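You operate a simulated robot arm through the tools that you are given. There is no shell and no other tool.

You run a simulated robot arm. Do the job below in one go: nothing can be reset, and whatever is moved stays where it is left.

## Task
Lock the turntable and wipe its batt clean with the yellow sponge.
Fine: wet the sponge in the water dish and put it back; leave the batt on the turntable. What is to be rubbed or washed off counts as gone when no trace of it is left.
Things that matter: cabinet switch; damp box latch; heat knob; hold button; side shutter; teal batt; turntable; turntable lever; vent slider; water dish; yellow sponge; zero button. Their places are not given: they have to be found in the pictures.

Only the result counts: the job must be done as asked and must still hold three seconds after the hand-in. Knocking over, shifting, dropping, spilling or breaking anything else fails it.

## Robot
A 7-joint arm with a two-finger parallel gripper, fixed in place. Base frame: the origin is at the foot of the arm, x ahead of it, y to its left, z up. Lengths are in cm, angles in degrees, forces in N, time in s.
With the tool pointing down near the work surface it reaches from about 10 to 64 cm from the base axis. Its first joint turns from -66.0 to 66.0 degrees. Payload 1.57 kg.
The TCP is the grasp point between the finger pads, 3 cm short of the fingertips. In the tool frame z runs along the fingers and y along their closing line. The gripper opens to 8 cm. The fingers are 1.7 cm wide and 1.2 cm thick; the gripper's body (4 by 8.2 cm) begins 8 cm behind the TCP.
Orientation is told as [roll, pitch, yaw] about the base's x, y, z axes, in that order, counted from this pose: with the fingers straight down and closing along the base's y, the tool's x points along the base's -x, its y along +y and its z along -z.

## Interface
- The arm moves only by the tool send_rows. Its argument "series" is a list of rows, each a list of 7 numbers: the turn, a rotation vector about the tool's x, y, z in degrees, then the shift along the tool's x, y, z in cm, then the closure, from 0 (fully open) to 1 (shut). In form: [[ax, ay, az, x, y, z, jaw], ...]. A call has 1 to 20 rows; each row is the pose to reach, as a shift and turn from the pose commanded when the call began, along the tool's axes at that moment. A row lasts 0.2 s, in which the tool goes at most 5 cm and 8.6 degrees; a call with a longer step from one row to the next is refused whole, and so is a gripper value outside its range. A pose out of reach is approached as far as the arm can. The call stops where the force on the tool passes 40 N (or 10 N more than at its start, if that is more) or the arm is blocked; 0.2 s more then pass. The fingers move at their own pace (about 7.2 cm/s each) and stop on an object; they squeeze with about 26 N. The grip force told is the motor's: it shows also when the fingers shut on nothing. Time passes only in rows, and 0.2 s behind the last, so rows that repeat a pose let the fingers close. It gives the time, the measured TCP pose, the force on the tool (base axes), the opening and the grip force at its end, in the units of the frame above (readings bear some noise), with the torque about the TCP (base axes, N m) and any sound that the robot's microphone picked up.
- Cameras (640 x 400 px; columns grow to the right, rows downward): "scene" is fixed at [1.64, 41.66, 143.3]; the picture's right is [-0.98, -0.21, 0.00], its down [-0.12, 0.56, -0.82] and it looks along [0.17, -0.80, -0.57] (base axes); focal length 331 px, centre (320, 200). "wrist" rides on the gripper at [7.2, -0.7, -12.2] in the tool frame; the picture's right is [0.09, 1.00, 0.00], its down [-0.84, 0.08, -0.54] and it looks along [-0.54, 0.05, 0.84] (tool axes); focal length 238 px, centre (320, 200).
- camera(camera): a new picture of that camera. The clock stands still meanwhile.
- point_at(camera, pixels): for up to 12 pixels [column, row] of the newest picture of that camera ("zoom" is the newest enlarged one), the place [x, y, z] in the base frame of the surface seen there, good to about 0.2 cm, but the place of the scene camera against the robot may be out by one fixed shift of up to 1.2 cm in any direction. The clock stands still meanwhile.
- inspect(camera, box): a new picture of the part [left, top, right, bottom] of that camera's present view, enlarged. The clock stands still meanwhile.
- hand_in(): hands the job in; it is judged then, once.

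Unless the task says otherwise, let go and move clear before handing in.

The tools are called after "Request:" as name(argument=value, ...) on one line, values as JSON. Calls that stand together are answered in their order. send_rows: Moves the arm, as the interface text tells. Its arguments: {"type":"object","properties":{"series":{"type":"array","items":{"type":"array","items":{"type":"number"}}}},"required":["series"]} The other tools are called the same way: camera (camera) takes a picture; point_at (camera, pixels) gives the place of the surface under pixels of a picture; inspect (camera, box) takes an enlarged picture of a part of a camera's view; hand_in () hands the job in.

At the start:

```text
time: 0.0
eef_pos: [39.43, 7.63, 121.59]
ee_rot: [0.0, 0.0, 0.0]
force: [-0.1, -0.7, 0.4]
moment: [0.02, 0.01, 0.0]
width: 7.98
grasp_force: 0.0
```

scene: 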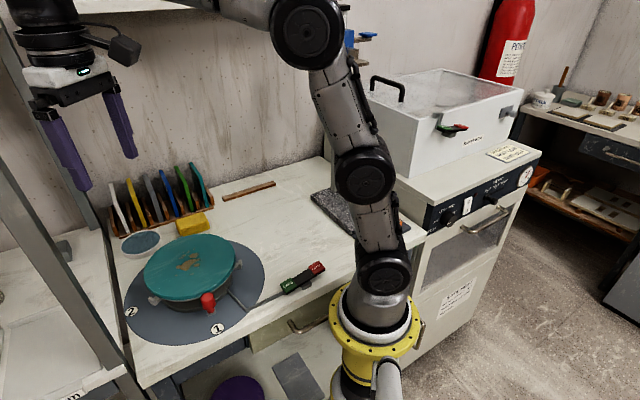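
wrist: 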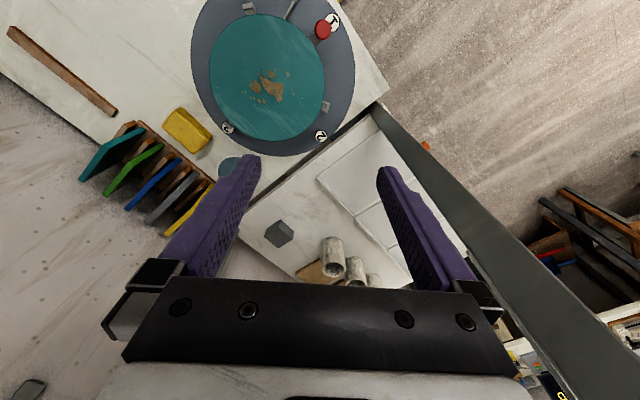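

The scene picture shows the teal batt at about (188,265) with a brown stain, the yellow sponge at (193,224), the water dish at (140,243), and a red-knobbed lever at (207,302) with marks 1 and 2. I'll enlarge these views first.

Request:
inspect(camera="scene", box=[100, 200, 340, 350])

Request:
inspect(camera="wrist", box=[150, 0, 400, 180])

Request:
point_at(camera="scene", pixels=[[188, 265], [207, 300], [193, 224], [140, 243], [218, 329], [131, 311], [206, 309], [285, 288], [318, 267], [250, 305], [250, 210], [215, 345]])

Request:
point_at(camera="wrist", pixels=[[270, 80], [323, 28], [187, 130], [228, 168], [335, 20], [321, 136], [228, 128], [250, 8], [325, 106], [265, 14], [265, 140], [290, 12]])

```text
2.67 times, centred on (220, 275) of scene
```

zoom: 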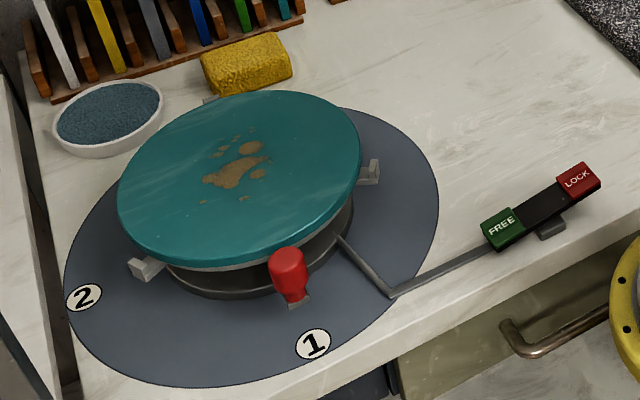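

```text
2.22 times, centred on (275, 90) of wrist
```

zoom: 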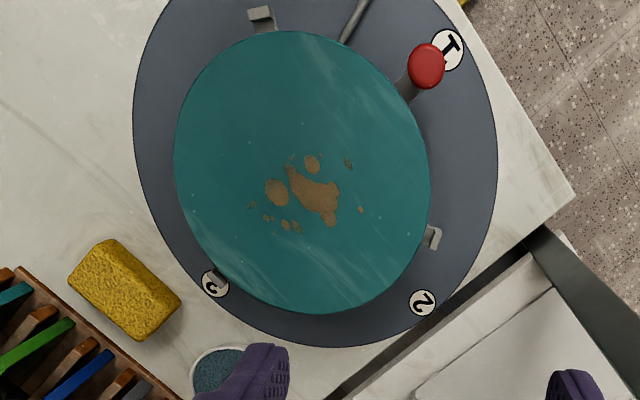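

```text
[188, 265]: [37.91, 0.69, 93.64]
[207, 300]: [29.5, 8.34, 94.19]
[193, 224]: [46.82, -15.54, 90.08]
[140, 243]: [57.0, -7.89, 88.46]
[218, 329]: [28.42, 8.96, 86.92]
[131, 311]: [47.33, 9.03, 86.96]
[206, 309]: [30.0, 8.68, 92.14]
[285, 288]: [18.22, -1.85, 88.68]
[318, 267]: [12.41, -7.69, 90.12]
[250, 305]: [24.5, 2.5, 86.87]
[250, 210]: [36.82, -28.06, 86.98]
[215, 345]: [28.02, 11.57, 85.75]
```

```text
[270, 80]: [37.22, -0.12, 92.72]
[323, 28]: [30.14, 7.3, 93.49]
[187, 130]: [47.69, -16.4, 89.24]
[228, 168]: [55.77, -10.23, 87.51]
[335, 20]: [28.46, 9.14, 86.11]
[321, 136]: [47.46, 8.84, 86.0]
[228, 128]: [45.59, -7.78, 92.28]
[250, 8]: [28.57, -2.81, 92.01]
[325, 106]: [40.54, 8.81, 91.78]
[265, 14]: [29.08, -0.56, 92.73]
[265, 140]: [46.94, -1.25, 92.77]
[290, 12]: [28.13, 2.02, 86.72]
```

Both cameras agree, apart from the scene reading about 0.9 cm high in z. I'll look closer at the FREE/LOCK rocker and at the red knob and its number discs.

Request:
inspect(camera="scene", box=[230, 245, 340, 315])

Request:
inspect(camera="scene", box=[170, 270, 270, 345])

Request:
inspect(camera="scene", box=[400, 130, 540, 240])

Request:
inspect(camera="scene", box=[100, 160, 230, 260])

```text
5.71 times, centred on (285, 280) of scene
```

zoom: 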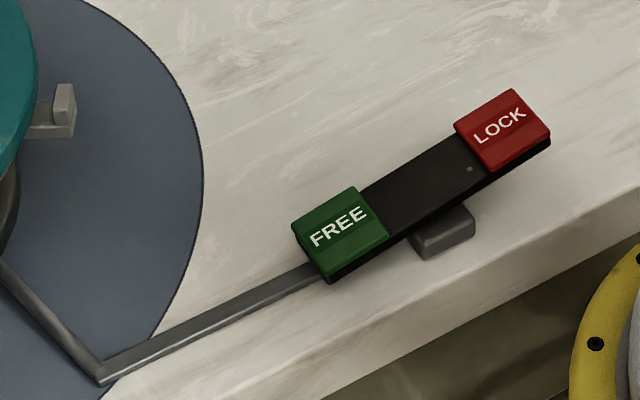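

```text
5.33 times, centred on (220, 308) of scene
```

zoom: 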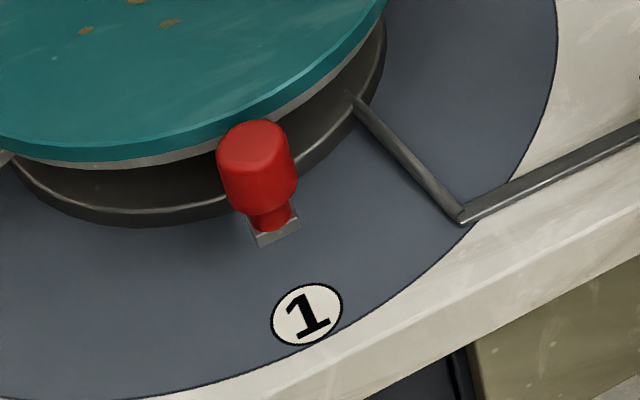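

```text
3.64 times, centred on (470, 185) of scene
```

zoom: 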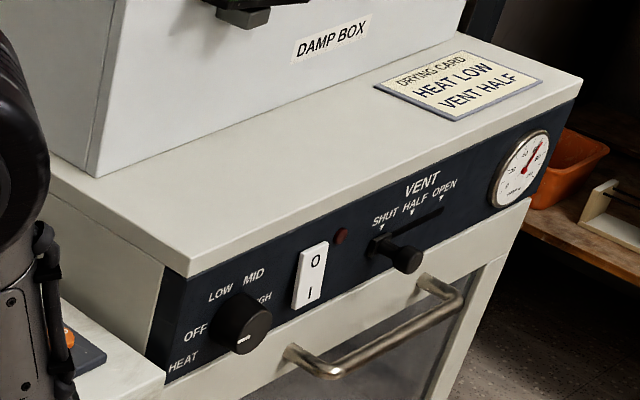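

```text
4.00 times, centred on (165, 210) of scene
```

zoom: 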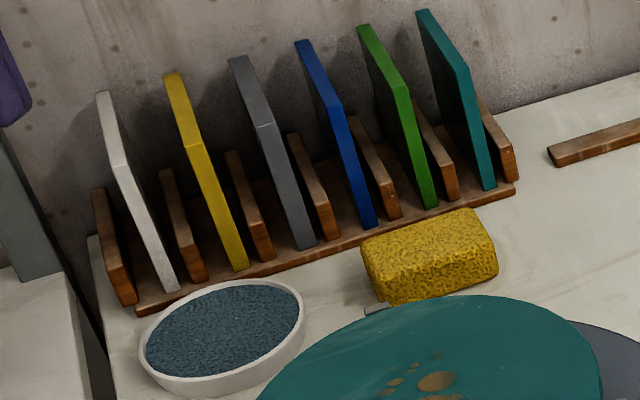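

The rocker's FREE end is low at z≈88.7 in the scene frame and its LOCK end is raised at ≈90.1, so I need to press LOCK. I'll move above it with the fingers shut and then measure it with the wrist camera.

Request:
send_rows(series=[[0, 0, 0, 2.5, -1.4, 1.3, 1], [0, 0, 0, 5, -2.8, 2.6, 1], [0, 0, 0, 7.5, -4.2, 3.9, 1], [0, 0, 0, 10, -5.6, 5.2, 1], [0, 0, 0, 12.5, -7, 6.5, 1], [0, 0, 0, 15, -8.4, 7.8, 1], [0, 0, 0, 17.5, -9.8, 9.1, 1], [0, 0, 0, 20, -11.2, 10.4, 1], [0, 0, 0, 22.5, -12.6, 11.7, 1], [0, 0, 0, 24, -14, 13, 1], [0, 0, 0, 24, -14, 13, 1]])

Request:
camera(camera="wrist")

Request:
camera(camera="scene")

```text
time: 2.4
eef_pos: [15.44, -6.35, 108.68]
ee_rot: [0.0, 0.0, 0.1]
force: [0.4, 0.6, 0.0]
moment: [-0.02, 0.04, 0.02]
width: 0.0
grasp_force: 21.2
```

```text
taken
```

wrist: 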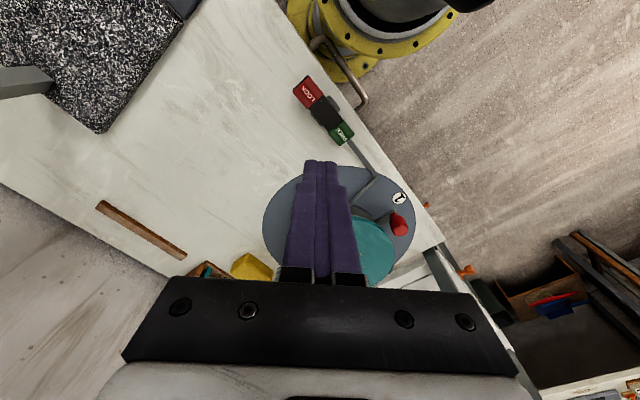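

```text
taken
```

scene: 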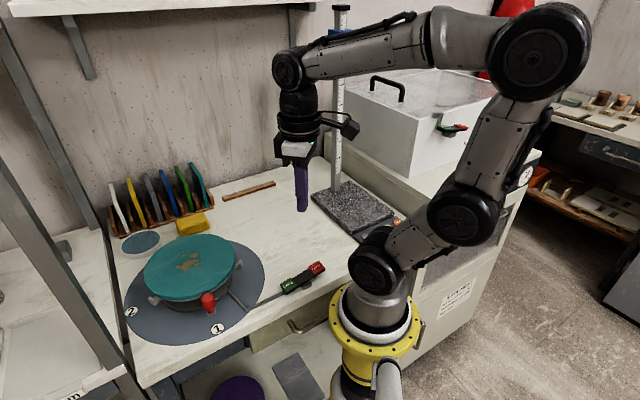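

The wrist picture shows LOCK at (308,92) and FREE at (343,133). I'll measure both ends, and also the height gauge so I can avoid it.

Request:
point_at(camera="wrist", pixels=[[308, 92], [300, 82], [298, 96], [316, 103], [319, 88], [325, 112], [343, 133], [350, 138], [310, 80], [322, 97]])

Request:
inspect(camera="wrist", box=[270, 60, 380, 170])

Request:
point_at(camera="scene", pixels=[[338, 175], [340, 60], [341, 10], [350, 205], [362, 37], [396, 223], [315, 195], [317, 268]])

```text
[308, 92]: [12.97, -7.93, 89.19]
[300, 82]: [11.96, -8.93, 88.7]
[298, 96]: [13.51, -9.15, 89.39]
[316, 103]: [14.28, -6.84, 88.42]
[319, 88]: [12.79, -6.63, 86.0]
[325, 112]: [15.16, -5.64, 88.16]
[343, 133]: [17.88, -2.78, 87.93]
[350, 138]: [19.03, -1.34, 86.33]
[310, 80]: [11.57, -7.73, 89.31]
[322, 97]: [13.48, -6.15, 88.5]
```

```text
3.64 times, centred on (325, 115) of wrist
```

zoom: 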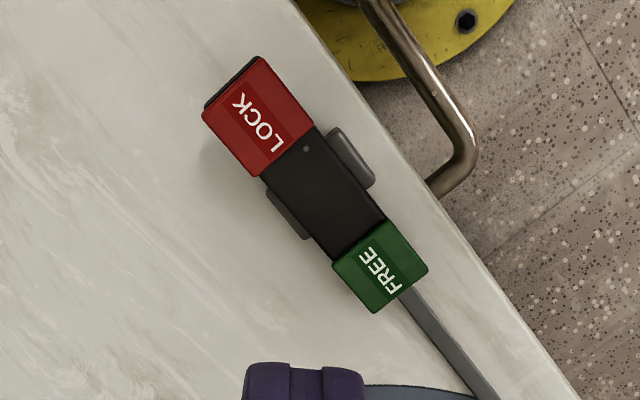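

```text
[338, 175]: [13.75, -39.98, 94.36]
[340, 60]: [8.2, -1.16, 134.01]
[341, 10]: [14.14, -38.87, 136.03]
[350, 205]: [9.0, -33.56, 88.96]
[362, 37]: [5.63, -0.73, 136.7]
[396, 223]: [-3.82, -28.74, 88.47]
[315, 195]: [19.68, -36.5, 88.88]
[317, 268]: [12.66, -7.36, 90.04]
```

LOCK's centre is at about (12.7, -8.0, 89.2) and the pivot is near (15, -5.5). Before I descend, I'll check how close the arm's own column comes to the wrist camera.

Request:
point_at(camera="scene", pixels=[[375, 270], [355, 270], [380, 310], [350, 315], [400, 245], [455, 215], [440, 215], [352, 127], [395, 265], [372, 230]])

```text
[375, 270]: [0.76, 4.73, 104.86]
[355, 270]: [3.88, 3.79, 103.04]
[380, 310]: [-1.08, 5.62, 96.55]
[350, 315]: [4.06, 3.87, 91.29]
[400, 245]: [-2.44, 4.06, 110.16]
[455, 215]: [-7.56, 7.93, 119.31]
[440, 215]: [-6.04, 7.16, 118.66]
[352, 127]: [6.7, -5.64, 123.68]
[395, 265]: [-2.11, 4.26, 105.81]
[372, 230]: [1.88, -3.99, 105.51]
```

The column reaches about 6 cm out from the base axis up to z≈107, so the wrist camera would pass close to it. I'll yaw the tool 60° so the camera swings away while I move above LOCK.

Request:
send_rows(series=[[0, 0, -7.5, 0.35, -0.23, 0, 1], [0, 0, -15, 0.7, -0.46, 0, 1], [0, 0, -22.5, 1.05, -0.69, 0, 1], [0, 0, -30, 1.4, -0.92, 0, 1], [0, 0, -37.5, 1.77, -1.15, 1, 1], [0, 0, -45, 2.1, -1.4, 3, 1], [0, 0, -52.5, 2.5, -1.6, 5, 1], [0, 0, -60, 2.84, -1.85, 7, 1], [0, 0, -60, 2.84, -1.85, 9, 1], [0, 0, -60, 2.84, -1.85, 11, 1], [0, 0, -60, 2.84, -1.85, 13, 1], [0, 0, -60, 2.84, -1.85, 13, 1]])

Request:
camera(camera="wrist")

Request:
camera(camera="scene")

```text
time: 5.0
eef_pos: [12.5, -8.37, 95.45]
ee_rot: [0.0, 0.0, 60.0]
force: [-0.4, 0.1, -0.8]
moment: [0.02, 0.01, 0.01]
width: 0.0
grasp_force: 21.0
```

```text
taken
```

wrist: 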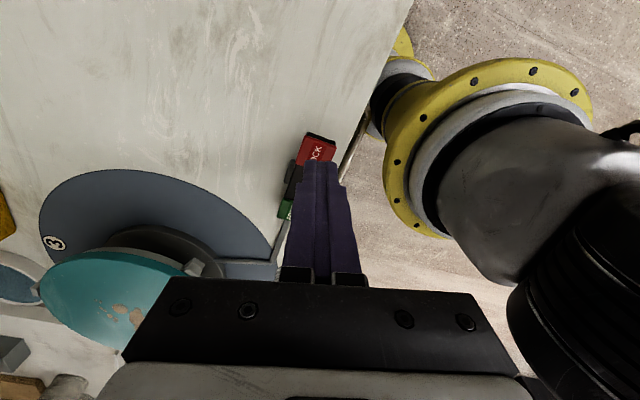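

```text
taken
```

scene: 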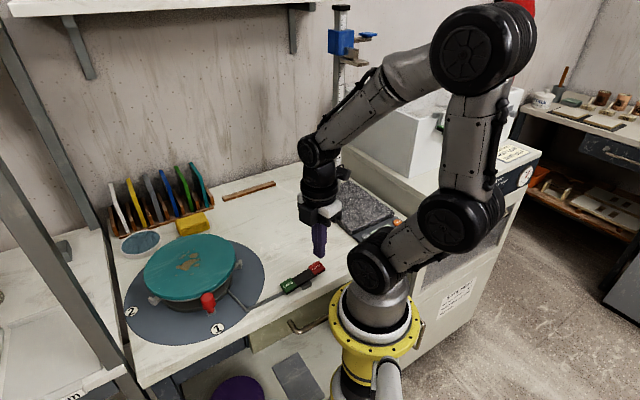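

The fingertips are now above LOCK: the red pad shows just ahead of them at (317,148). I'll press straight down in small steps.

Request:
send_rows(series=[[0, 0, 0, 0, 0, 1.5, 1], [0, 0, 0, 0, 0, 2.5, 1], [0, 0, 0, 0, 0, 3.1, 1], [0, 0, 0, 0, 0, 3.5, 1], [0, 0, 0, 0, 0, 3.9, 1], [0, 0, 0, 0, 0, 4.3, 1], [0, 0, 0, 0, 0, 4.6, 1], [0, 0, 0, 0, 0, 4.9, 1], [0, 0, 0, 0, 0, 4.9, 1]])

```text
time: 6.8
eef_pos: [12.6, -8.18, 91.01]
ee_rot: [0.0, 0.1, 59.9]
force: [-6.2, 4.4, 18.2]
moment: [0.16, -0.01, 0.04]
width: 0.01
grasp_force: 21.7
stopped in row 8: the force on the tool passed its limit at 50 N (the readings are from after the stop); the commanded pose is now the measured one
```

The press bottomed out with the tips at z≈88.0. I'll lift off and look at the rocker.

Request:
send_rows(series=[[0, 0, 0, 0, 0, -2, 1], [0, 0, 0, 0, 0, -5, 1], [0, 0, 0, 0, 0, -9, 1], [0, 0, 0, 0, 0, -13, 1], [0, 0, 0, 0, 0, -13, 1]])

Request:
camera(camera="scene")

Request:
inspect(camera="scene", box=[230, 245, 340, 315])

Request:
point_at(camera="scene", pixels=[[317, 268], [314, 271], [291, 285], [286, 287], [303, 278], [282, 289]])

```text
time: 8.0
eef_pos: [12.41, -8.16, 103.93]
ee_rot: [-0.2, 0.0, 59.9]
force: [0.6, 0.5, 0.1]
moment: [-0.02, -0.03, -0.01]
width: 0.0
grasp_force: 21.3
```

```text
taken
```

scene: 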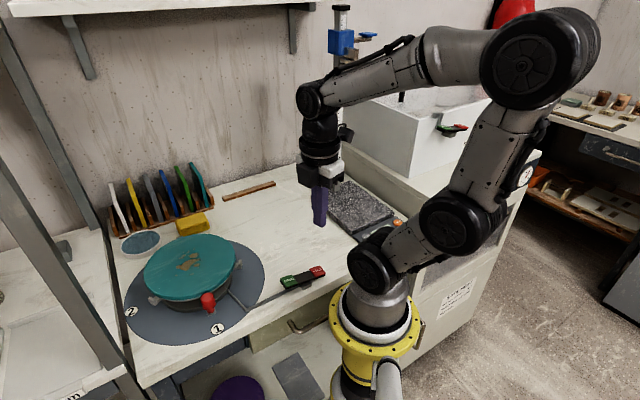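

```text
5.71 times, centred on (285, 280) of scene
```

zoom: 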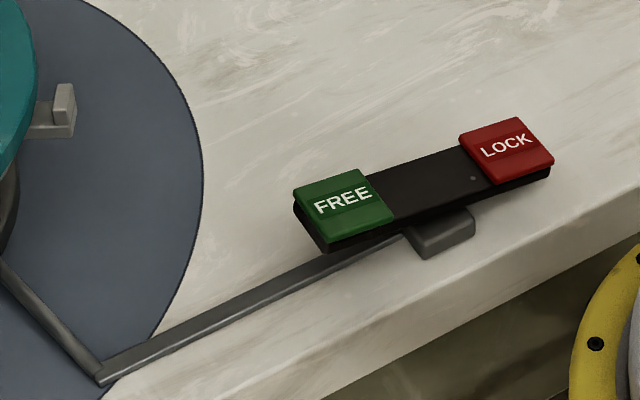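

```text
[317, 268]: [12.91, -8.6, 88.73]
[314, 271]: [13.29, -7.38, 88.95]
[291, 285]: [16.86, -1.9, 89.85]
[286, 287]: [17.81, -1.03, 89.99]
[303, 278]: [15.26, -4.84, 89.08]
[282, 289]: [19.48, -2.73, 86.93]
```

LOCK is now down at 88.7 and FREE is up at 89.9, so the turntable is locked. I'll move toward the sponge with the gripper open and measure it from above.

Request:
send_rows(series=[[0, 0, 6, -0.89, -2.92, -0.4, 0.5], [0, 0, 12, -1.78, -5.83, -0.8, 0], [0, 0, 18, -2.67, -8.75, -1.2, 0], [0, 0, 24, -3.56, -11.66, -1.6, 0], [0, 0, 30, -4.45, -14.6, -2, 0], [0, 0, 36, -5.34, -17.5, -2.4, 0], [0, 0, 42, -6.23, -20.4, -2.8, 0], [0, 0, 48, -7.12, -23.3, -3.2, 0], [0, 0, 54, -8.0, -26.2, -3.6, 0], [0, 0, 60, -8.9, -29.15, -4, 0], [0, 0, 60, -8.9, -29.15, -4, 0]])

Request:
camera(camera="wrist")

```text
time: 10.4
eef_pos: [42.48, -15.12, 108.14]
ee_rot: [0.1, 0.0, -0.1]
force: [-0.5, -0.2, -0.2]
moment: [-0.07, -0.05, 0.0]
width: 8.0
grasp_force: 0.2
```

```text
taken
```

wrist: 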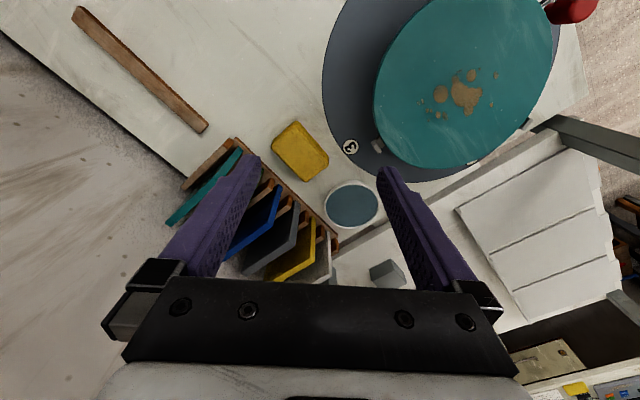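

The sponge is at (300,150), the dish at (352,205) and the batt at (465,90). I'll enlarge this area and measure.

Request:
inspect(camera="wrist", box=[230, 80, 390, 240])

Request:
point_at(camera="wrist", pixels=[[300, 150], [294, 123], [328, 158], [307, 179], [273, 145], [352, 205], [352, 184], [378, 205], [326, 203], [350, 224], [352, 190], [300, 210]])

```text
2.50 times, centred on (310, 160) of wrist
```

zoom: 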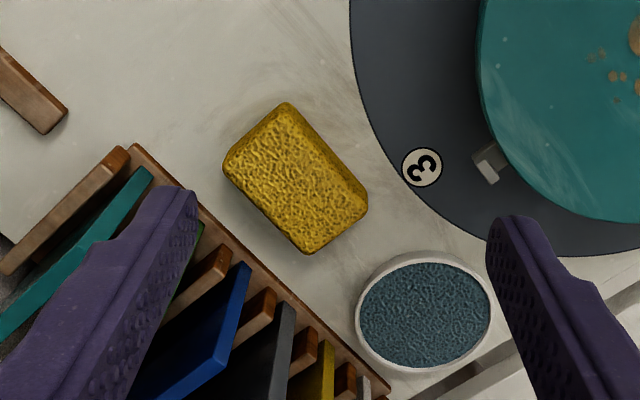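

```text
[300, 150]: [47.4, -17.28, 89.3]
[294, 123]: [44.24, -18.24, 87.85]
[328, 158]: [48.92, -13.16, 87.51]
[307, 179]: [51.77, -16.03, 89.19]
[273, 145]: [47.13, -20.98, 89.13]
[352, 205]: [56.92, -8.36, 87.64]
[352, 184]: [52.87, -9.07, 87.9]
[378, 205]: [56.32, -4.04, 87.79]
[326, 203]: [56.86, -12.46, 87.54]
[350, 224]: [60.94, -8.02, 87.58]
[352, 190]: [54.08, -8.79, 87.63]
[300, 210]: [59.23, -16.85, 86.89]
```

The sponge is about 6.8 × 4 cm with its top at z 89.3, centred near (47.8, -17.1), and its long side runs along (+x,+y). I'll check the rack's edge and the tool heights for finger clearance.

Request:
point_at(camera="wrist", pixels=[[237, 141], [262, 166], [290, 188], [240, 152], [230, 165], [279, 190], [296, 208], [320, 222]])

Request:
point_at(camera="scene", pixels=[[192, 163], [206, 207], [178, 167], [161, 171], [146, 174], [129, 180], [188, 187], [205, 190], [193, 219], [179, 235], [212, 232], [175, 212]])

Request:
inspect(camera="scene", box=[110, 150, 230, 260])

```text
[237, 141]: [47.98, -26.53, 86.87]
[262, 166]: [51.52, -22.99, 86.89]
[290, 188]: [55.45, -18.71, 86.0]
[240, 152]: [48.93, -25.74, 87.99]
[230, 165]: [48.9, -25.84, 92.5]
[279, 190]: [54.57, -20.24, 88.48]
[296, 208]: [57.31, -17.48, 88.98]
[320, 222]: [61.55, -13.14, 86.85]
```

```text
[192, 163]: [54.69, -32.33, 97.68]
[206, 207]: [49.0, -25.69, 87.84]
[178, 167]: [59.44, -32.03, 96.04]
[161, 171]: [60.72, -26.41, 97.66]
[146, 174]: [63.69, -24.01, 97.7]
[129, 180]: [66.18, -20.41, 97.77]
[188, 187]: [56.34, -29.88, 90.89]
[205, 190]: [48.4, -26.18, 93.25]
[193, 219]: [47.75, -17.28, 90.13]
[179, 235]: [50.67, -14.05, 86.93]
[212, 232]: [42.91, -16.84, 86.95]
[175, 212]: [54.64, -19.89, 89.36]
```

```text
3.64 times, centred on (170, 205) of scene
```

zoom: 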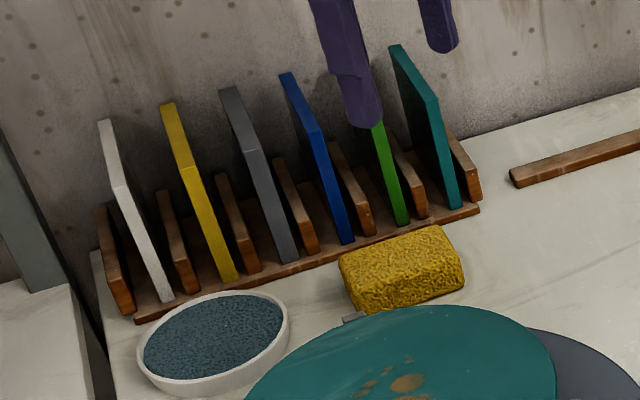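

The rack edge is about 6.8 cm from the sponge centre, so the open fingers will clear it. I'll yaw 45° to grip across the short side and descend to just above the sponge.

Request:
send_rows(series=[[0, 0, -7.5, -1, -0.35, 1, 0], [0, 0, -15, -2, -0.7, 3, 0], [0, 0, -22.5, -3, -1.05, 5, 0], [0, 0, -30, -4, -1.4, 7, 0], [0, 0, -37.5, -5, -1.75, 9, 0], [0, 0, -45, -5.52, -1.93, 11, 0], [0, 0, -45, -5.52, -1.93, 12.5, 0], [0, 0, -45, -5.52, -1.93, 12.5, 0]])

Request:
camera(camera="wrist")

Request:
camera(camera="scene")

```text
time: 12.2
eef_pos: [47.9, -17.14, 95.34]
ee_rot: [-0.1, 0.0, 45.1]
force: [-0.1, 0.1, 0.1]
moment: [-0.01, 0.02, -0.01]
width: 8.0
grasp_force: 0.0
```

```text
taken
```

wrist: 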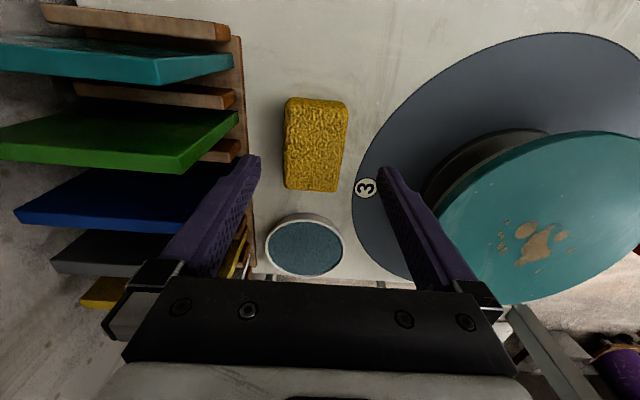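

```text
taken
```

scene: 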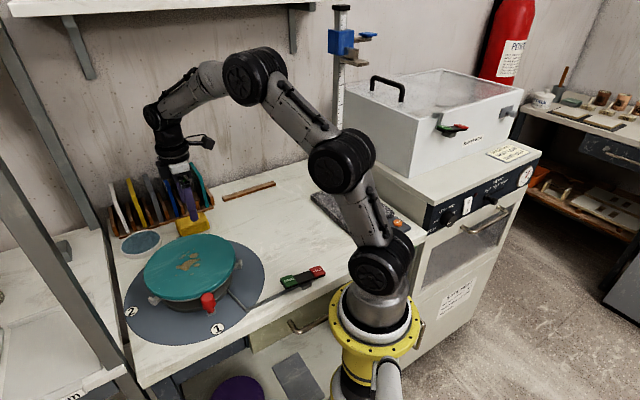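

The sponge at (315,145) is aligned between the fingers. I'll re-measure its sides and the dish rim from this height.

Request:
point_at(camera="wrist", pixels=[[317, 102], [312, 178], [294, 140], [338, 140], [315, 140], [344, 160], [316, 189], [305, 217], [305, 275], [267, 248], [344, 245], [305, 248]])

Request:
inspect(camera="wrist", box=[240, 80, 400, 290])

```text
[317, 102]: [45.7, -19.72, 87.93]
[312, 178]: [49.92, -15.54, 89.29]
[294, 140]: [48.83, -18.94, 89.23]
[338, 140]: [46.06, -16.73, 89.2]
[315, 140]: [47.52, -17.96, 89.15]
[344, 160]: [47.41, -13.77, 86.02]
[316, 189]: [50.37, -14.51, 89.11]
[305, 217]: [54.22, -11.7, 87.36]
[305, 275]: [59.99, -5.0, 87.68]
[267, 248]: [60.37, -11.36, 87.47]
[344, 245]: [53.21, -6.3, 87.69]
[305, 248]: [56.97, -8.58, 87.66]
```

```text
1.90 times, centred on (320, 185) of wrist
```

zoom: 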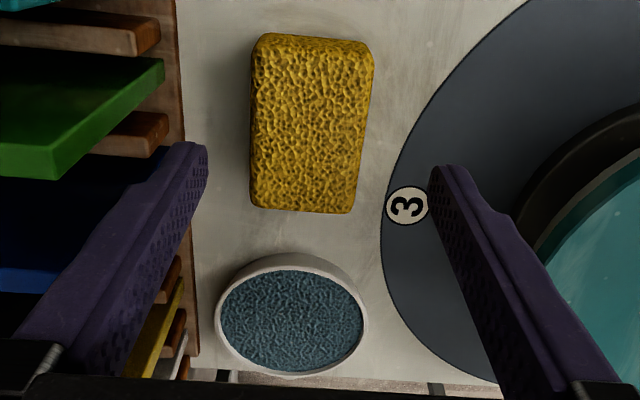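

The sponge is centred between the fingers to within 0.2 cm. I'll descend to tips at z≈87.2 and close.

Request:
send_rows(series=[[0, 0, 0, 0, -0.15, 2, 0], [0, 0, 0, 0, -0.15, 4, 0], [0, 0, 0, 0, -0.15, 5.1, 0], [0, 0, 0, 0, -0.15, 5.1, 0.3], [0, 0, 0, 0, -0.15, 5.1, 0.5], [0, 0, 0, 0, -0.15, 5.1, 1], [0, 0, 0, 0, -0.15, 5.1, 1], [0, 0, 0, 0, -0.15, 5.1, 1]])

Request:
camera(camera="wrist")

```text
time: 14.0
eef_pos: [47.95, -17.25, 90.39]
ee_rot: [-0.1, 0.0, 45.0]
force: [0.2, -0.3, -0.1]
moment: [0.0, 0.03, 0.0]
width: 4.89
grasp_force: 26.1
```

```text
taken
```

wrist: 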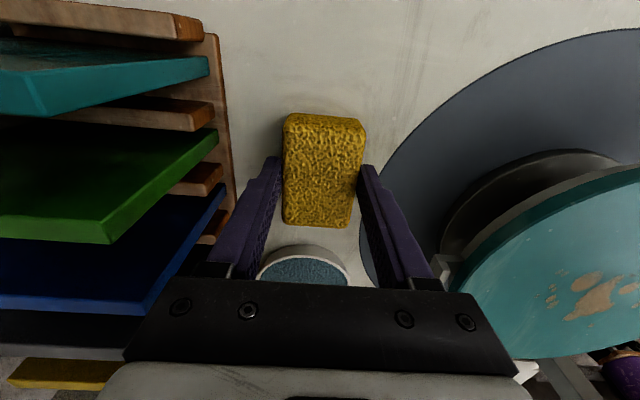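

The sponge is held (width 4.89, grip 26 N), with its bottom about 4.4 cm below the TCP. I'll lift it straight up 10 cm and check it came along.

Request:
send_rows(series=[[0, 0, 0, 0, 0, -1, 1], [0, 0, 0, 0, 0, -3, 1], [0, 0, 0, 0, 0, -6, 1], [0, 0, 0, 0, 0, -9, 1], [0, 0, 0, 0, 0, -11, 1], [0, 0, 0, 0, 0, -11, 1]])

Request:
camera(camera="scene")

Request:
camera(camera="wrist")

Request:
inspect(camera="scene", box=[100, 150, 260, 310])

```text
time: 15.4
eef_pos: [48.03, -17.21, 101.44]
ee_rot: [-0.1, 0.0, 45.1]
force: [0.6, -0.5, -0.3]
moment: [0.03, -0.01, 0.02]
width: 4.88
grasp_force: 26.1
```

```text
taken
```

scene: 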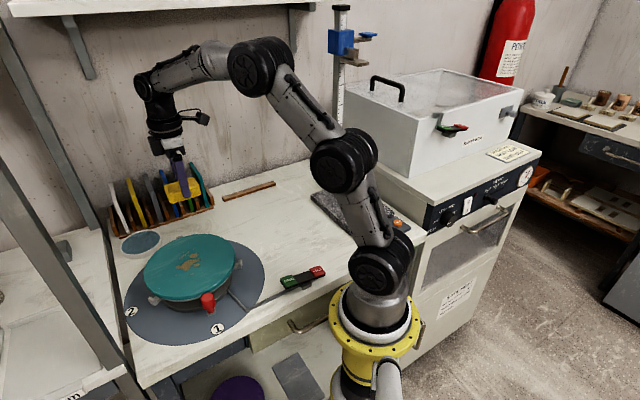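

```text
taken
```

wrist: 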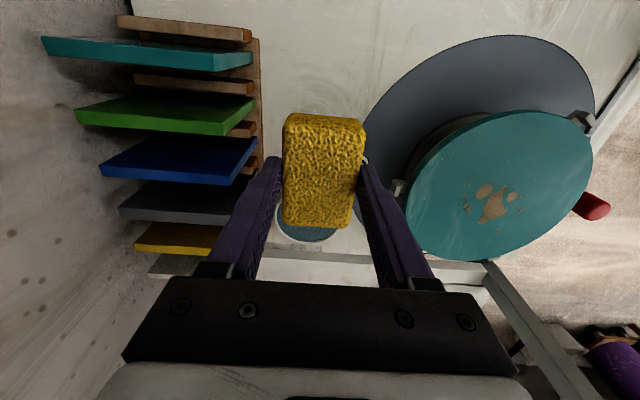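

```text
2.50 times, centred on (180, 230) of scene
```

zoom: 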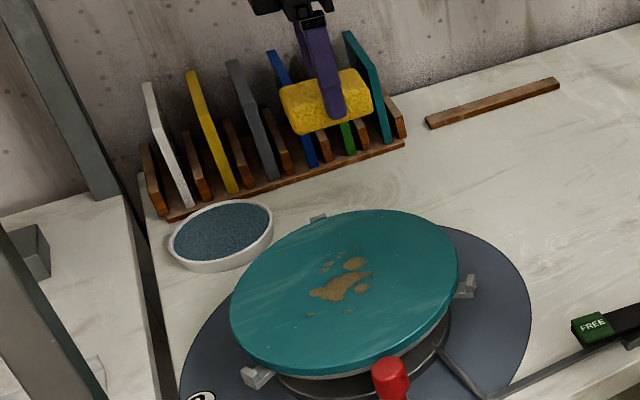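

The sponge is lifted cleanly. I'll measure how far the stain spreads on the batt before wiping.

Request:
point_at(camera="zoom", pixels=[[340, 288], [310, 314], [348, 311], [354, 264], [328, 263], [320, 271], [355, 246], [370, 274], [362, 290], [315, 294], [335, 254], [343, 280]])

Request:
point_at(camera="wrist", pixels=[[493, 205], [484, 191], [512, 197], [466, 194], [464, 210], [498, 188], [522, 211], [480, 220], [500, 218], [408, 200], [500, 258], [592, 150]])

Request:
inspect(camera="wrist", box=[400, 100, 620, 270])

```text
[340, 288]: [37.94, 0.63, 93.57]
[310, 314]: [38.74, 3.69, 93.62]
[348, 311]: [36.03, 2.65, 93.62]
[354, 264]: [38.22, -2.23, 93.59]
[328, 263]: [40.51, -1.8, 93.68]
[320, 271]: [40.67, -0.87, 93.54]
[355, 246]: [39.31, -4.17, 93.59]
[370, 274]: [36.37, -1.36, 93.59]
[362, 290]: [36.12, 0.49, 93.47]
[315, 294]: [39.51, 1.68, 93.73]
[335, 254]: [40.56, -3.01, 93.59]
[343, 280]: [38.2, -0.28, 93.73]
```

```text
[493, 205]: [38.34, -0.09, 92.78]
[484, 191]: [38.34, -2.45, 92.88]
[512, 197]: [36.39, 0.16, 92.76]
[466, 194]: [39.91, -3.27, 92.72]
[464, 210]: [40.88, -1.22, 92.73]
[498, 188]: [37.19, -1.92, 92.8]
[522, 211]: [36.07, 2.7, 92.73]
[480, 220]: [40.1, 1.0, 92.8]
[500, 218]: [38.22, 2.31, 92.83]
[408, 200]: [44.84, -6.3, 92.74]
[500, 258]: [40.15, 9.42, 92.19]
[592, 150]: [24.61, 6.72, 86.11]
```

```text
2.35 times, centred on (510, 185) of wrist
```

zoom: 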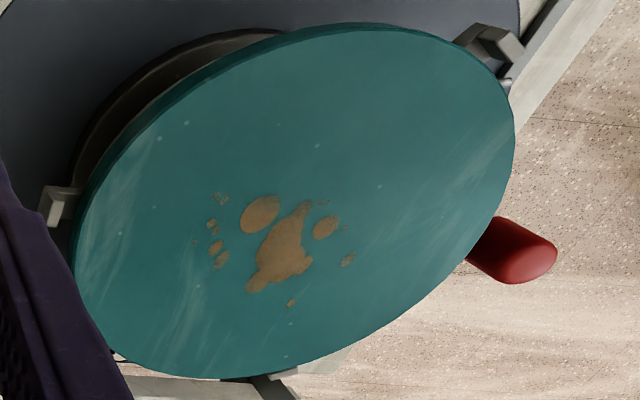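

The stain spans x 35.5–41.5 and y -4.5–4, on the batt top at z≈92.75. I'll carry the sponge over it and stop just above the surface.

Request:
send_rows(series=[[0, 0, 0, -1.3, 3.6, 0, 1], [0, 0, 0, -2.7, 7.3, 0, 1], [0, 0, 0, -4, 11, 0, 1], [0, 0, 0, -5.4, 14.6, 0, 1], [0, 0, 0, -5.4, 14.6, 2, 1], [0, 0, 0, -5.4, 14.6, 3.6, 1], [0, 0, 0, -5.4, 14.6, 3.6, 1]])

Request:
inspect(camera="scene", box=[100, 180, 260, 340])

Request:
camera(camera="wrist")

```text
time: 17.0
eef_pos: [41.32, -3.14, 97.67]
ee_rot: [-0.1, 0.0, 45.1]
force: [0.6, -1.2, 0.5]
moment: [0.03, 0.0, 0.01]
width: 4.89
grasp_force: 25.4
```

```text
2.50 times, centred on (180, 260) of scene
```

zoom: 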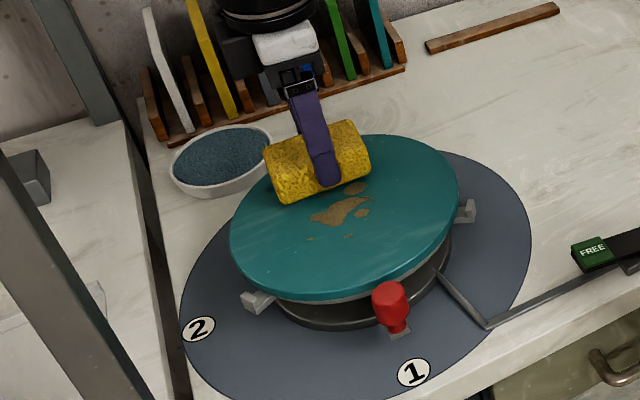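

```text
taken
```

wrist: 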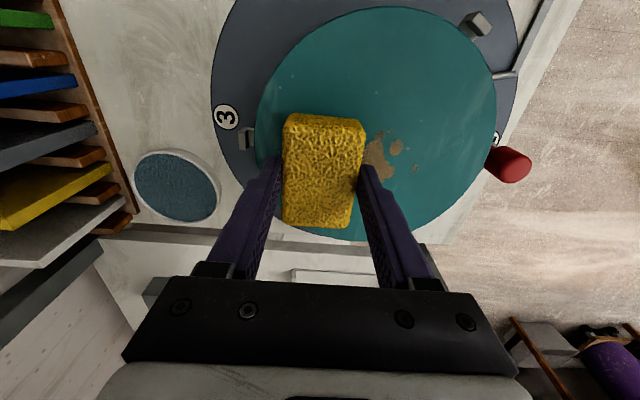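

The sponge is just above the batt, over the far part of the stain. I'll lower it in small steps until light contact shows in the force.

Request:
send_rows(series=[[0, 0, 0, 0, 0, 0.2, 1], [0, 0, 0, 0, 0, 0.35, 1], [0, 0, 0, 0, 0, 0.45, 1], [0, 0, 0, 0, 0, 0.5, 1]])

```text
time: 18.0
eef_pos: [41.43, -3.0, 97.31]
ee_rot: [-0.1, 0.0, 45.0]
force: [-0.3, -0.2, -0.5]
moment: [0.02, -0.01, 0.0]
width: 4.87
grasp_force: 25.9
```

Request:
send_rows(series=[[0, 0, 0, 0, 0, 0.1, 1], [0, 0, 0, 0, 0, 0.2, 1], [0, 0, 0, 0, 0, 0.25, 1], [0, 0, 0, 0, 0, 0.25, 1]])

```text
time: 19.0
eef_pos: [41.3, -2.98, 97.09]
ee_rot: [-0.1, 0.1, 45.0]
force: [-0.7, -0.6, 1.7]
moment: [0.02, 0.05, 0.01]
width: 4.87
grasp_force: 25.6
```

The force in z rose to 1.7 N at z 97.09, which looks like first contact. I'll go 0.15 cm lower.

Request:
send_rows(series=[[0, 0, 0, 0, 0, 0.08, 1], [0, 0, 0, 0, 0, 0.15, 1], [0, 0, 0, 0, 0, 0.15, 1]])

```text
time: 19.8
eef_pos: [41.23, -2.89, 97.04]
ee_rot: [-0.1, -0.1, 45.0]
force: [-4.0, -1.5, 16.2]
moment: [-0.03, 0.32, 0.02]
width: 4.9
grasp_force: 26.2
```

Contact is firm at 16 N. I'll ease up by 0.07 cm and make one slow stroke of 8.5 cm across the stain.

Request:
send_rows(series=[[0, 0, 0, 0, 0, -0.07, 1], [0, 0, 0, 0, 0.6, -0.07, 1], [0, 0, 0, 0, 1.3, -0.07, 1], [0, 0, 0, 0, 2, -0.07, 1], [0, 0, 0, 0, 2.7, -0.07, 1], [0, 0, 0, 0, 3.4, -0.07, 1], [0, 0, 0, 0, 4.1, -0.07, 1], [0, 0, 0, 0, 4.8, -0.07, 1], [0, 0, 0, 0, 5.5, -0.07, 1], [0, 0, 0, 0, 6.2, -0.07, 1], [0, 0, 0, 0, 6.9, -0.07, 1], [0, 0, 0, 0, 7.6, -0.07, 1], [0, 0, 0, 0, 8.3, -0.07, 1], [0, 0, 0, 0, 8.5, -0.07, 1]])

Request:
inspect(camera="scene", box=[100, 180, 260, 340])

Request:
camera(camera="wrist")

```text
time: 22.8
eef_pos: [35.49, 2.99, 96.97]
ee_rot: [-0.3, -0.3, 45.0]
force: [7.2, -4.4, 18.7]
moment: [-0.13, -0.25, 0.0]
width: 4.88
grasp_force: 25.9
```

```text
2.50 times, centred on (180, 260) of scene
```

zoom: 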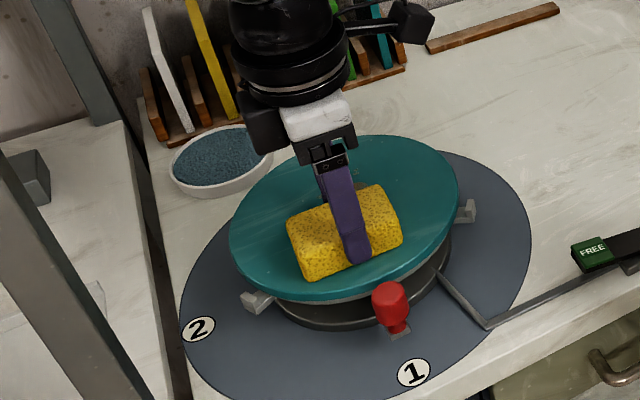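

```text
taken
```

wrist: 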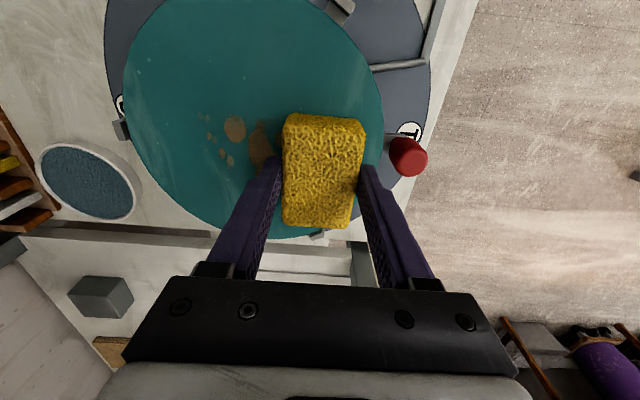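

The wiped patches at (235,130) and (258,145) in the wrist picture are still there. I'll enlarge to see whether they have faded.

Request:
inspect(camera="wrist", box=[180, 80, 300, 190])

```text
3.64 times, centred on (240, 135) of wrist
```

zoom: 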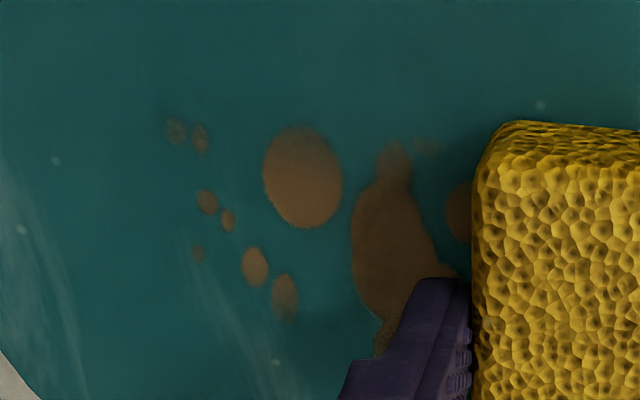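

The stain looks paler than before, so dry rubbing seems to work a little. I'll do several back-and-forth strokes at slightly lighter pressure and compare.

Request:
send_rows(series=[[0, 0, 0, 0, -1, -0.04, 1], [0, 0, 0, 0, -2, -0.04, 1], [0, 0, 0, 0, -3, -0.04, 1], [0, 0, 0, 0, -4, -0.04, 1], [0, 0, 0, 0, -5, -0.04, 1], [0, 0, 0, 0, -6, -0.04, 1], [0, 0, 0, 0, -7, -0.04, 1], [0, 0, 0, 0, -8, -0.04, 1], [0, 0, 0, 0, -9, -0.04, 1], [0, 0, 0, 0, -9.4, -0.04, 1], [0, 0, 0, 0, -8.4, -0.04, 1], [0, 0, 0, 0, -7.4, -0.04, 1], [0, 0, 0, 0, -6.4, -0.04, 1], [0, 0, 0, 0, -5.4, -0.04, 1], [0, 0, 0, 0, -4.4, -0.04, 1], [0, 0, 0, 0, -3.4, -0.04, 1], [0, 0, 0, 0, -2.4, -0.04, 1], [0, 0, 0, 0, -1.4, -0.04, 1], [0, 0, 0, 0, -0.4, -0.04, 1], [0, 0, 0, 0, 0, -0.04, 1]])

Request:
inspect(camera="wrist", box=[180, 80, 300, 190])

```text
time: 27.0
eef_pos: [35.43, 3.05, 97.1]
ee_rot: [-0.2, 0.0, 45.0]
force: [-0.5, 0.1, -0.4]
moment: [0.0, 0.01, 0.0]
width: 4.91
grasp_force: 26.2
```

```text
3.64 times, centred on (240, 135) of wrist
```

zoom: 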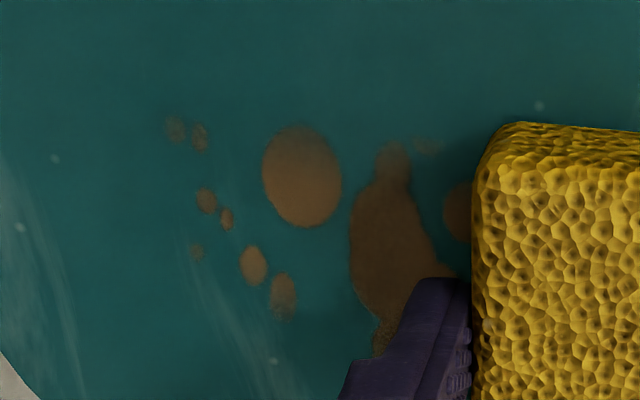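

Contact was lost at the end (force 0) and the stain hardly changed, so the sponge needs wetting. I'll lift it clear and measure the dish rim precisely, along with the nearby upright post.

Request:
send_rows(series=[[0, 0, 0, 0, 0, -1, 1], [0, 0, 0, 0, 0, -3.5, 1], [0, 0, 0, 0, 0, -6, 1], [0, 0, 0, 0, 0, -6, 1]])

Request:
camera(camera="wrist")

Request:
inspect(camera="wrist", box=[20, 110, 180, 230])

Request:
camera(camera="scene")

Request:
point_at(camera="scene", pixels=[[60, 250], [90, 320], [30, 220], [15, 190], [100, 350]])

```text
time: 28.0
eef_pos: [35.41, 2.93, 102.95]
ee_rot: [-0.2, 0.0, 45.0]
force: [0.5, 0.4, -0.2]
moment: [0.02, 0.03, 0.0]
width: 4.88
grasp_force: 26.0
```

```text
taken
```

wrist: 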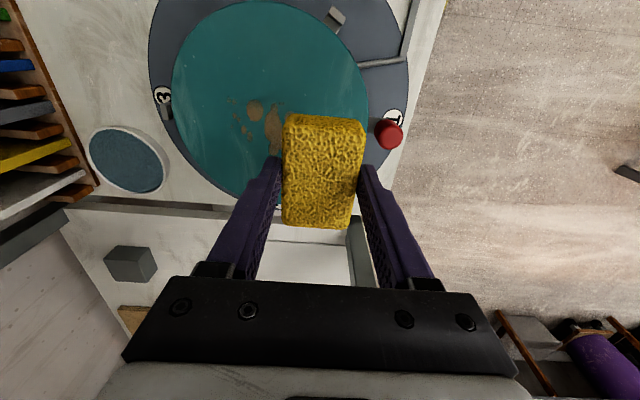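

```text
3.33 times, centred on (100, 170) of wrist
```

zoom: 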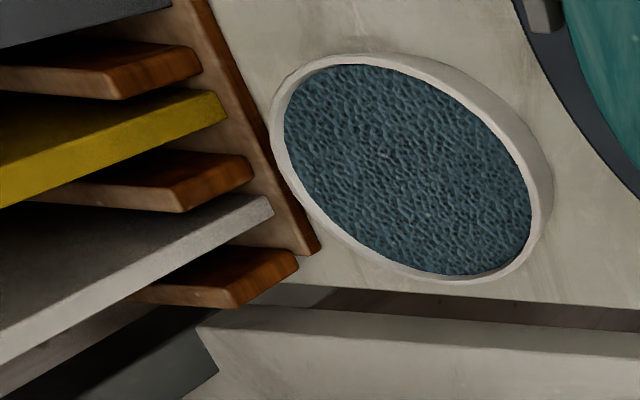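

```text
taken
```

scene: 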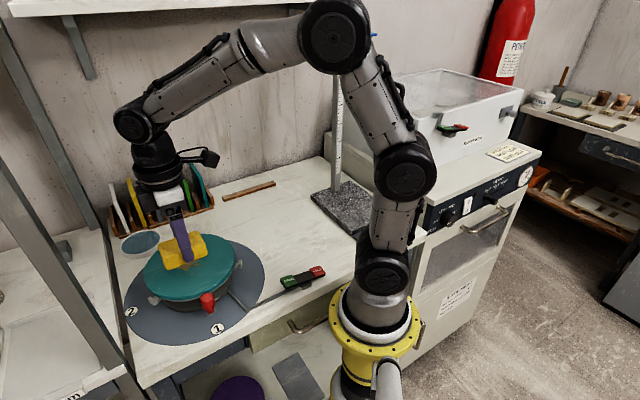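

```text
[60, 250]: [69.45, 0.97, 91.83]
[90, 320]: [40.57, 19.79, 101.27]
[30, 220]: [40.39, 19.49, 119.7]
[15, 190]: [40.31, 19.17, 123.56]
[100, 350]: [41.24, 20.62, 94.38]
```

The post at (40.5, 19.5) is well away from the dish. I'll measure the dish's inner edge and rim.

Request:
point_at(camera="zoom", pixels=[[350, 66], [285, 120], [330, 215], [410, 264], [480, 274], [530, 225], [500, 145], [430, 85], [400, 170], [272, 130], [541, 200], [455, 281]])

```text
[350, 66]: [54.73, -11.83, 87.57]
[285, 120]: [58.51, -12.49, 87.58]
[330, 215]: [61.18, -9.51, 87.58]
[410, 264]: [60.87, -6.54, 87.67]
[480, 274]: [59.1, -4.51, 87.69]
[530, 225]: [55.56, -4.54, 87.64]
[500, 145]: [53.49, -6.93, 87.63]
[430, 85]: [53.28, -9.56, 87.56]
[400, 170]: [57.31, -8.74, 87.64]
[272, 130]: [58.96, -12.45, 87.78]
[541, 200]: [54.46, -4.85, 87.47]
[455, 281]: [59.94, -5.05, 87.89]
```

The dish centre is about (57.1, -8.25), inner radius ≈4.1, water at 87.65 and rim at 87.85. I'll carry the sponge over it, tilt 10° so only the near end dips, and stop above the dish to check.

Request:
send_rows(series=[[0, 0, 0, -1.2, -3.7, 0, 1], [0, 0, 0, -2.5, -7.5, 0, 1], [0, 0, 0, -3.8, -11.4, 0, 1], [0, 0, 0, -5.1, -15.3, 0, 1], [0, 0, 0, -6.4, -19.2, 0, 1], [0, 0, 0, -7.65, -23.2, 0, 1], [0, -5, 0, -7.65, -23.2, 2, 1], [0, -10, 0, -7.65, -23.2, 4, 1], [0, -10, 0, -7.65, -23.2, 6, 1], [0, -10, 0, -7.65, -23.2, 6, 1]])

Request:
camera(camera="wrist")

Request:
inspect(camera="scene", box=[80, 160, 240, 300])

```text
time: 30.2
eef_pos: [57.3, -8.03, 97.01]
ee_rot: [-0.1, -10.0, 45.1]
force: [0.5, 0.4, 0.2]
moment: [0.05, -0.02, -0.02]
width: 4.88
grasp_force: 25.9
```

```text
taken
```

wrist: 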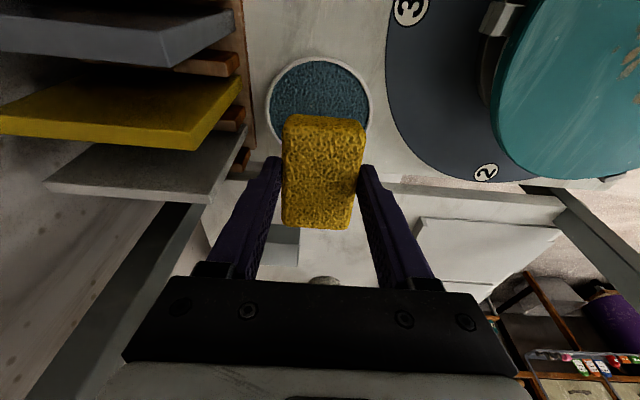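

```text
2.86 times, centred on (160, 230) of scene
```

zoom: 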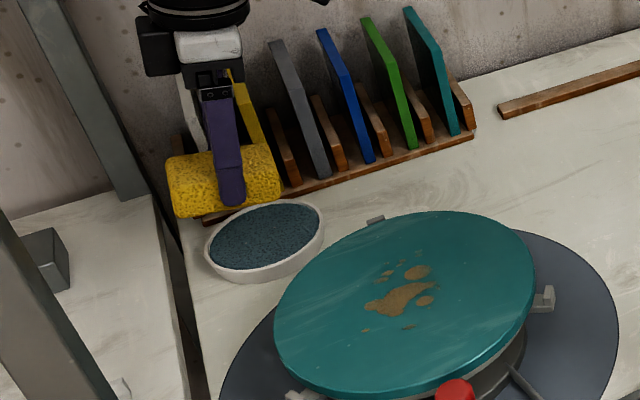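

The tilt has the near end lower, and the sponge is centred on the dish. I'll lower it slowly to just above the rim and look.

Request:
send_rows(series=[[0, -0.1, 0, 0.6, 0, 3.4, 1], [0, 0, 0, 0.6, 0, 3.4, 1]])

Request:
camera(camera="scene")

Request:
inspect(camera="scene", box=[100, 190, 200, 280])

Request:
camera(camera="wrist")

```text
time: 30.8
eef_pos: [57.27, -8.05, 93.48]
ee_rot: [-0.1, -10.0, 44.9]
force: [0.1, -0.1, 0.7]
moment: [0.0, 0.03, -0.01]
width: 4.87
grasp_force: 25.9
```

```text
taken
```

scene: 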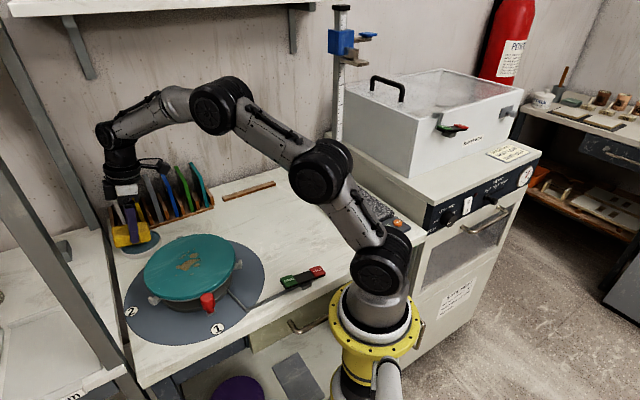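

```text
4.44 times, centred on (150, 235) of scene
```

zoom: 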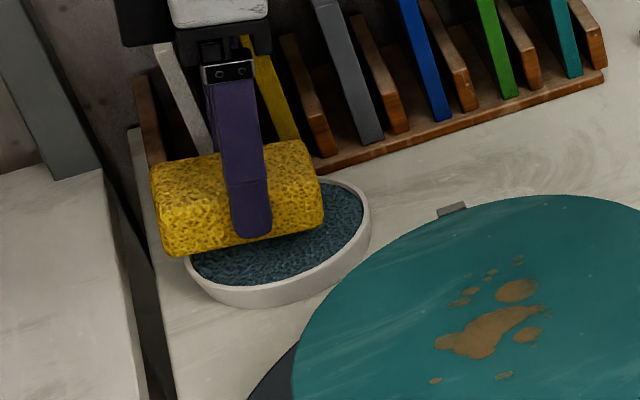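

```text
taken
```

wrist: 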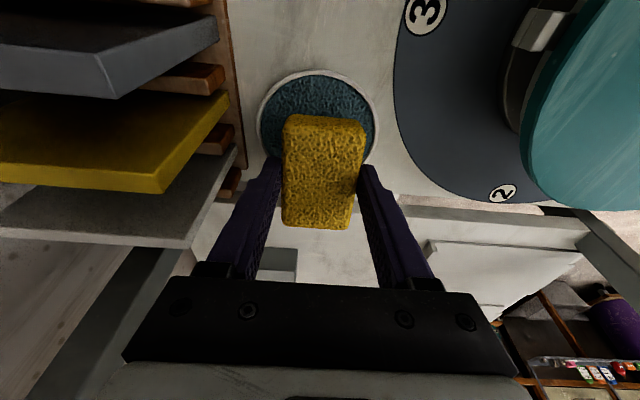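

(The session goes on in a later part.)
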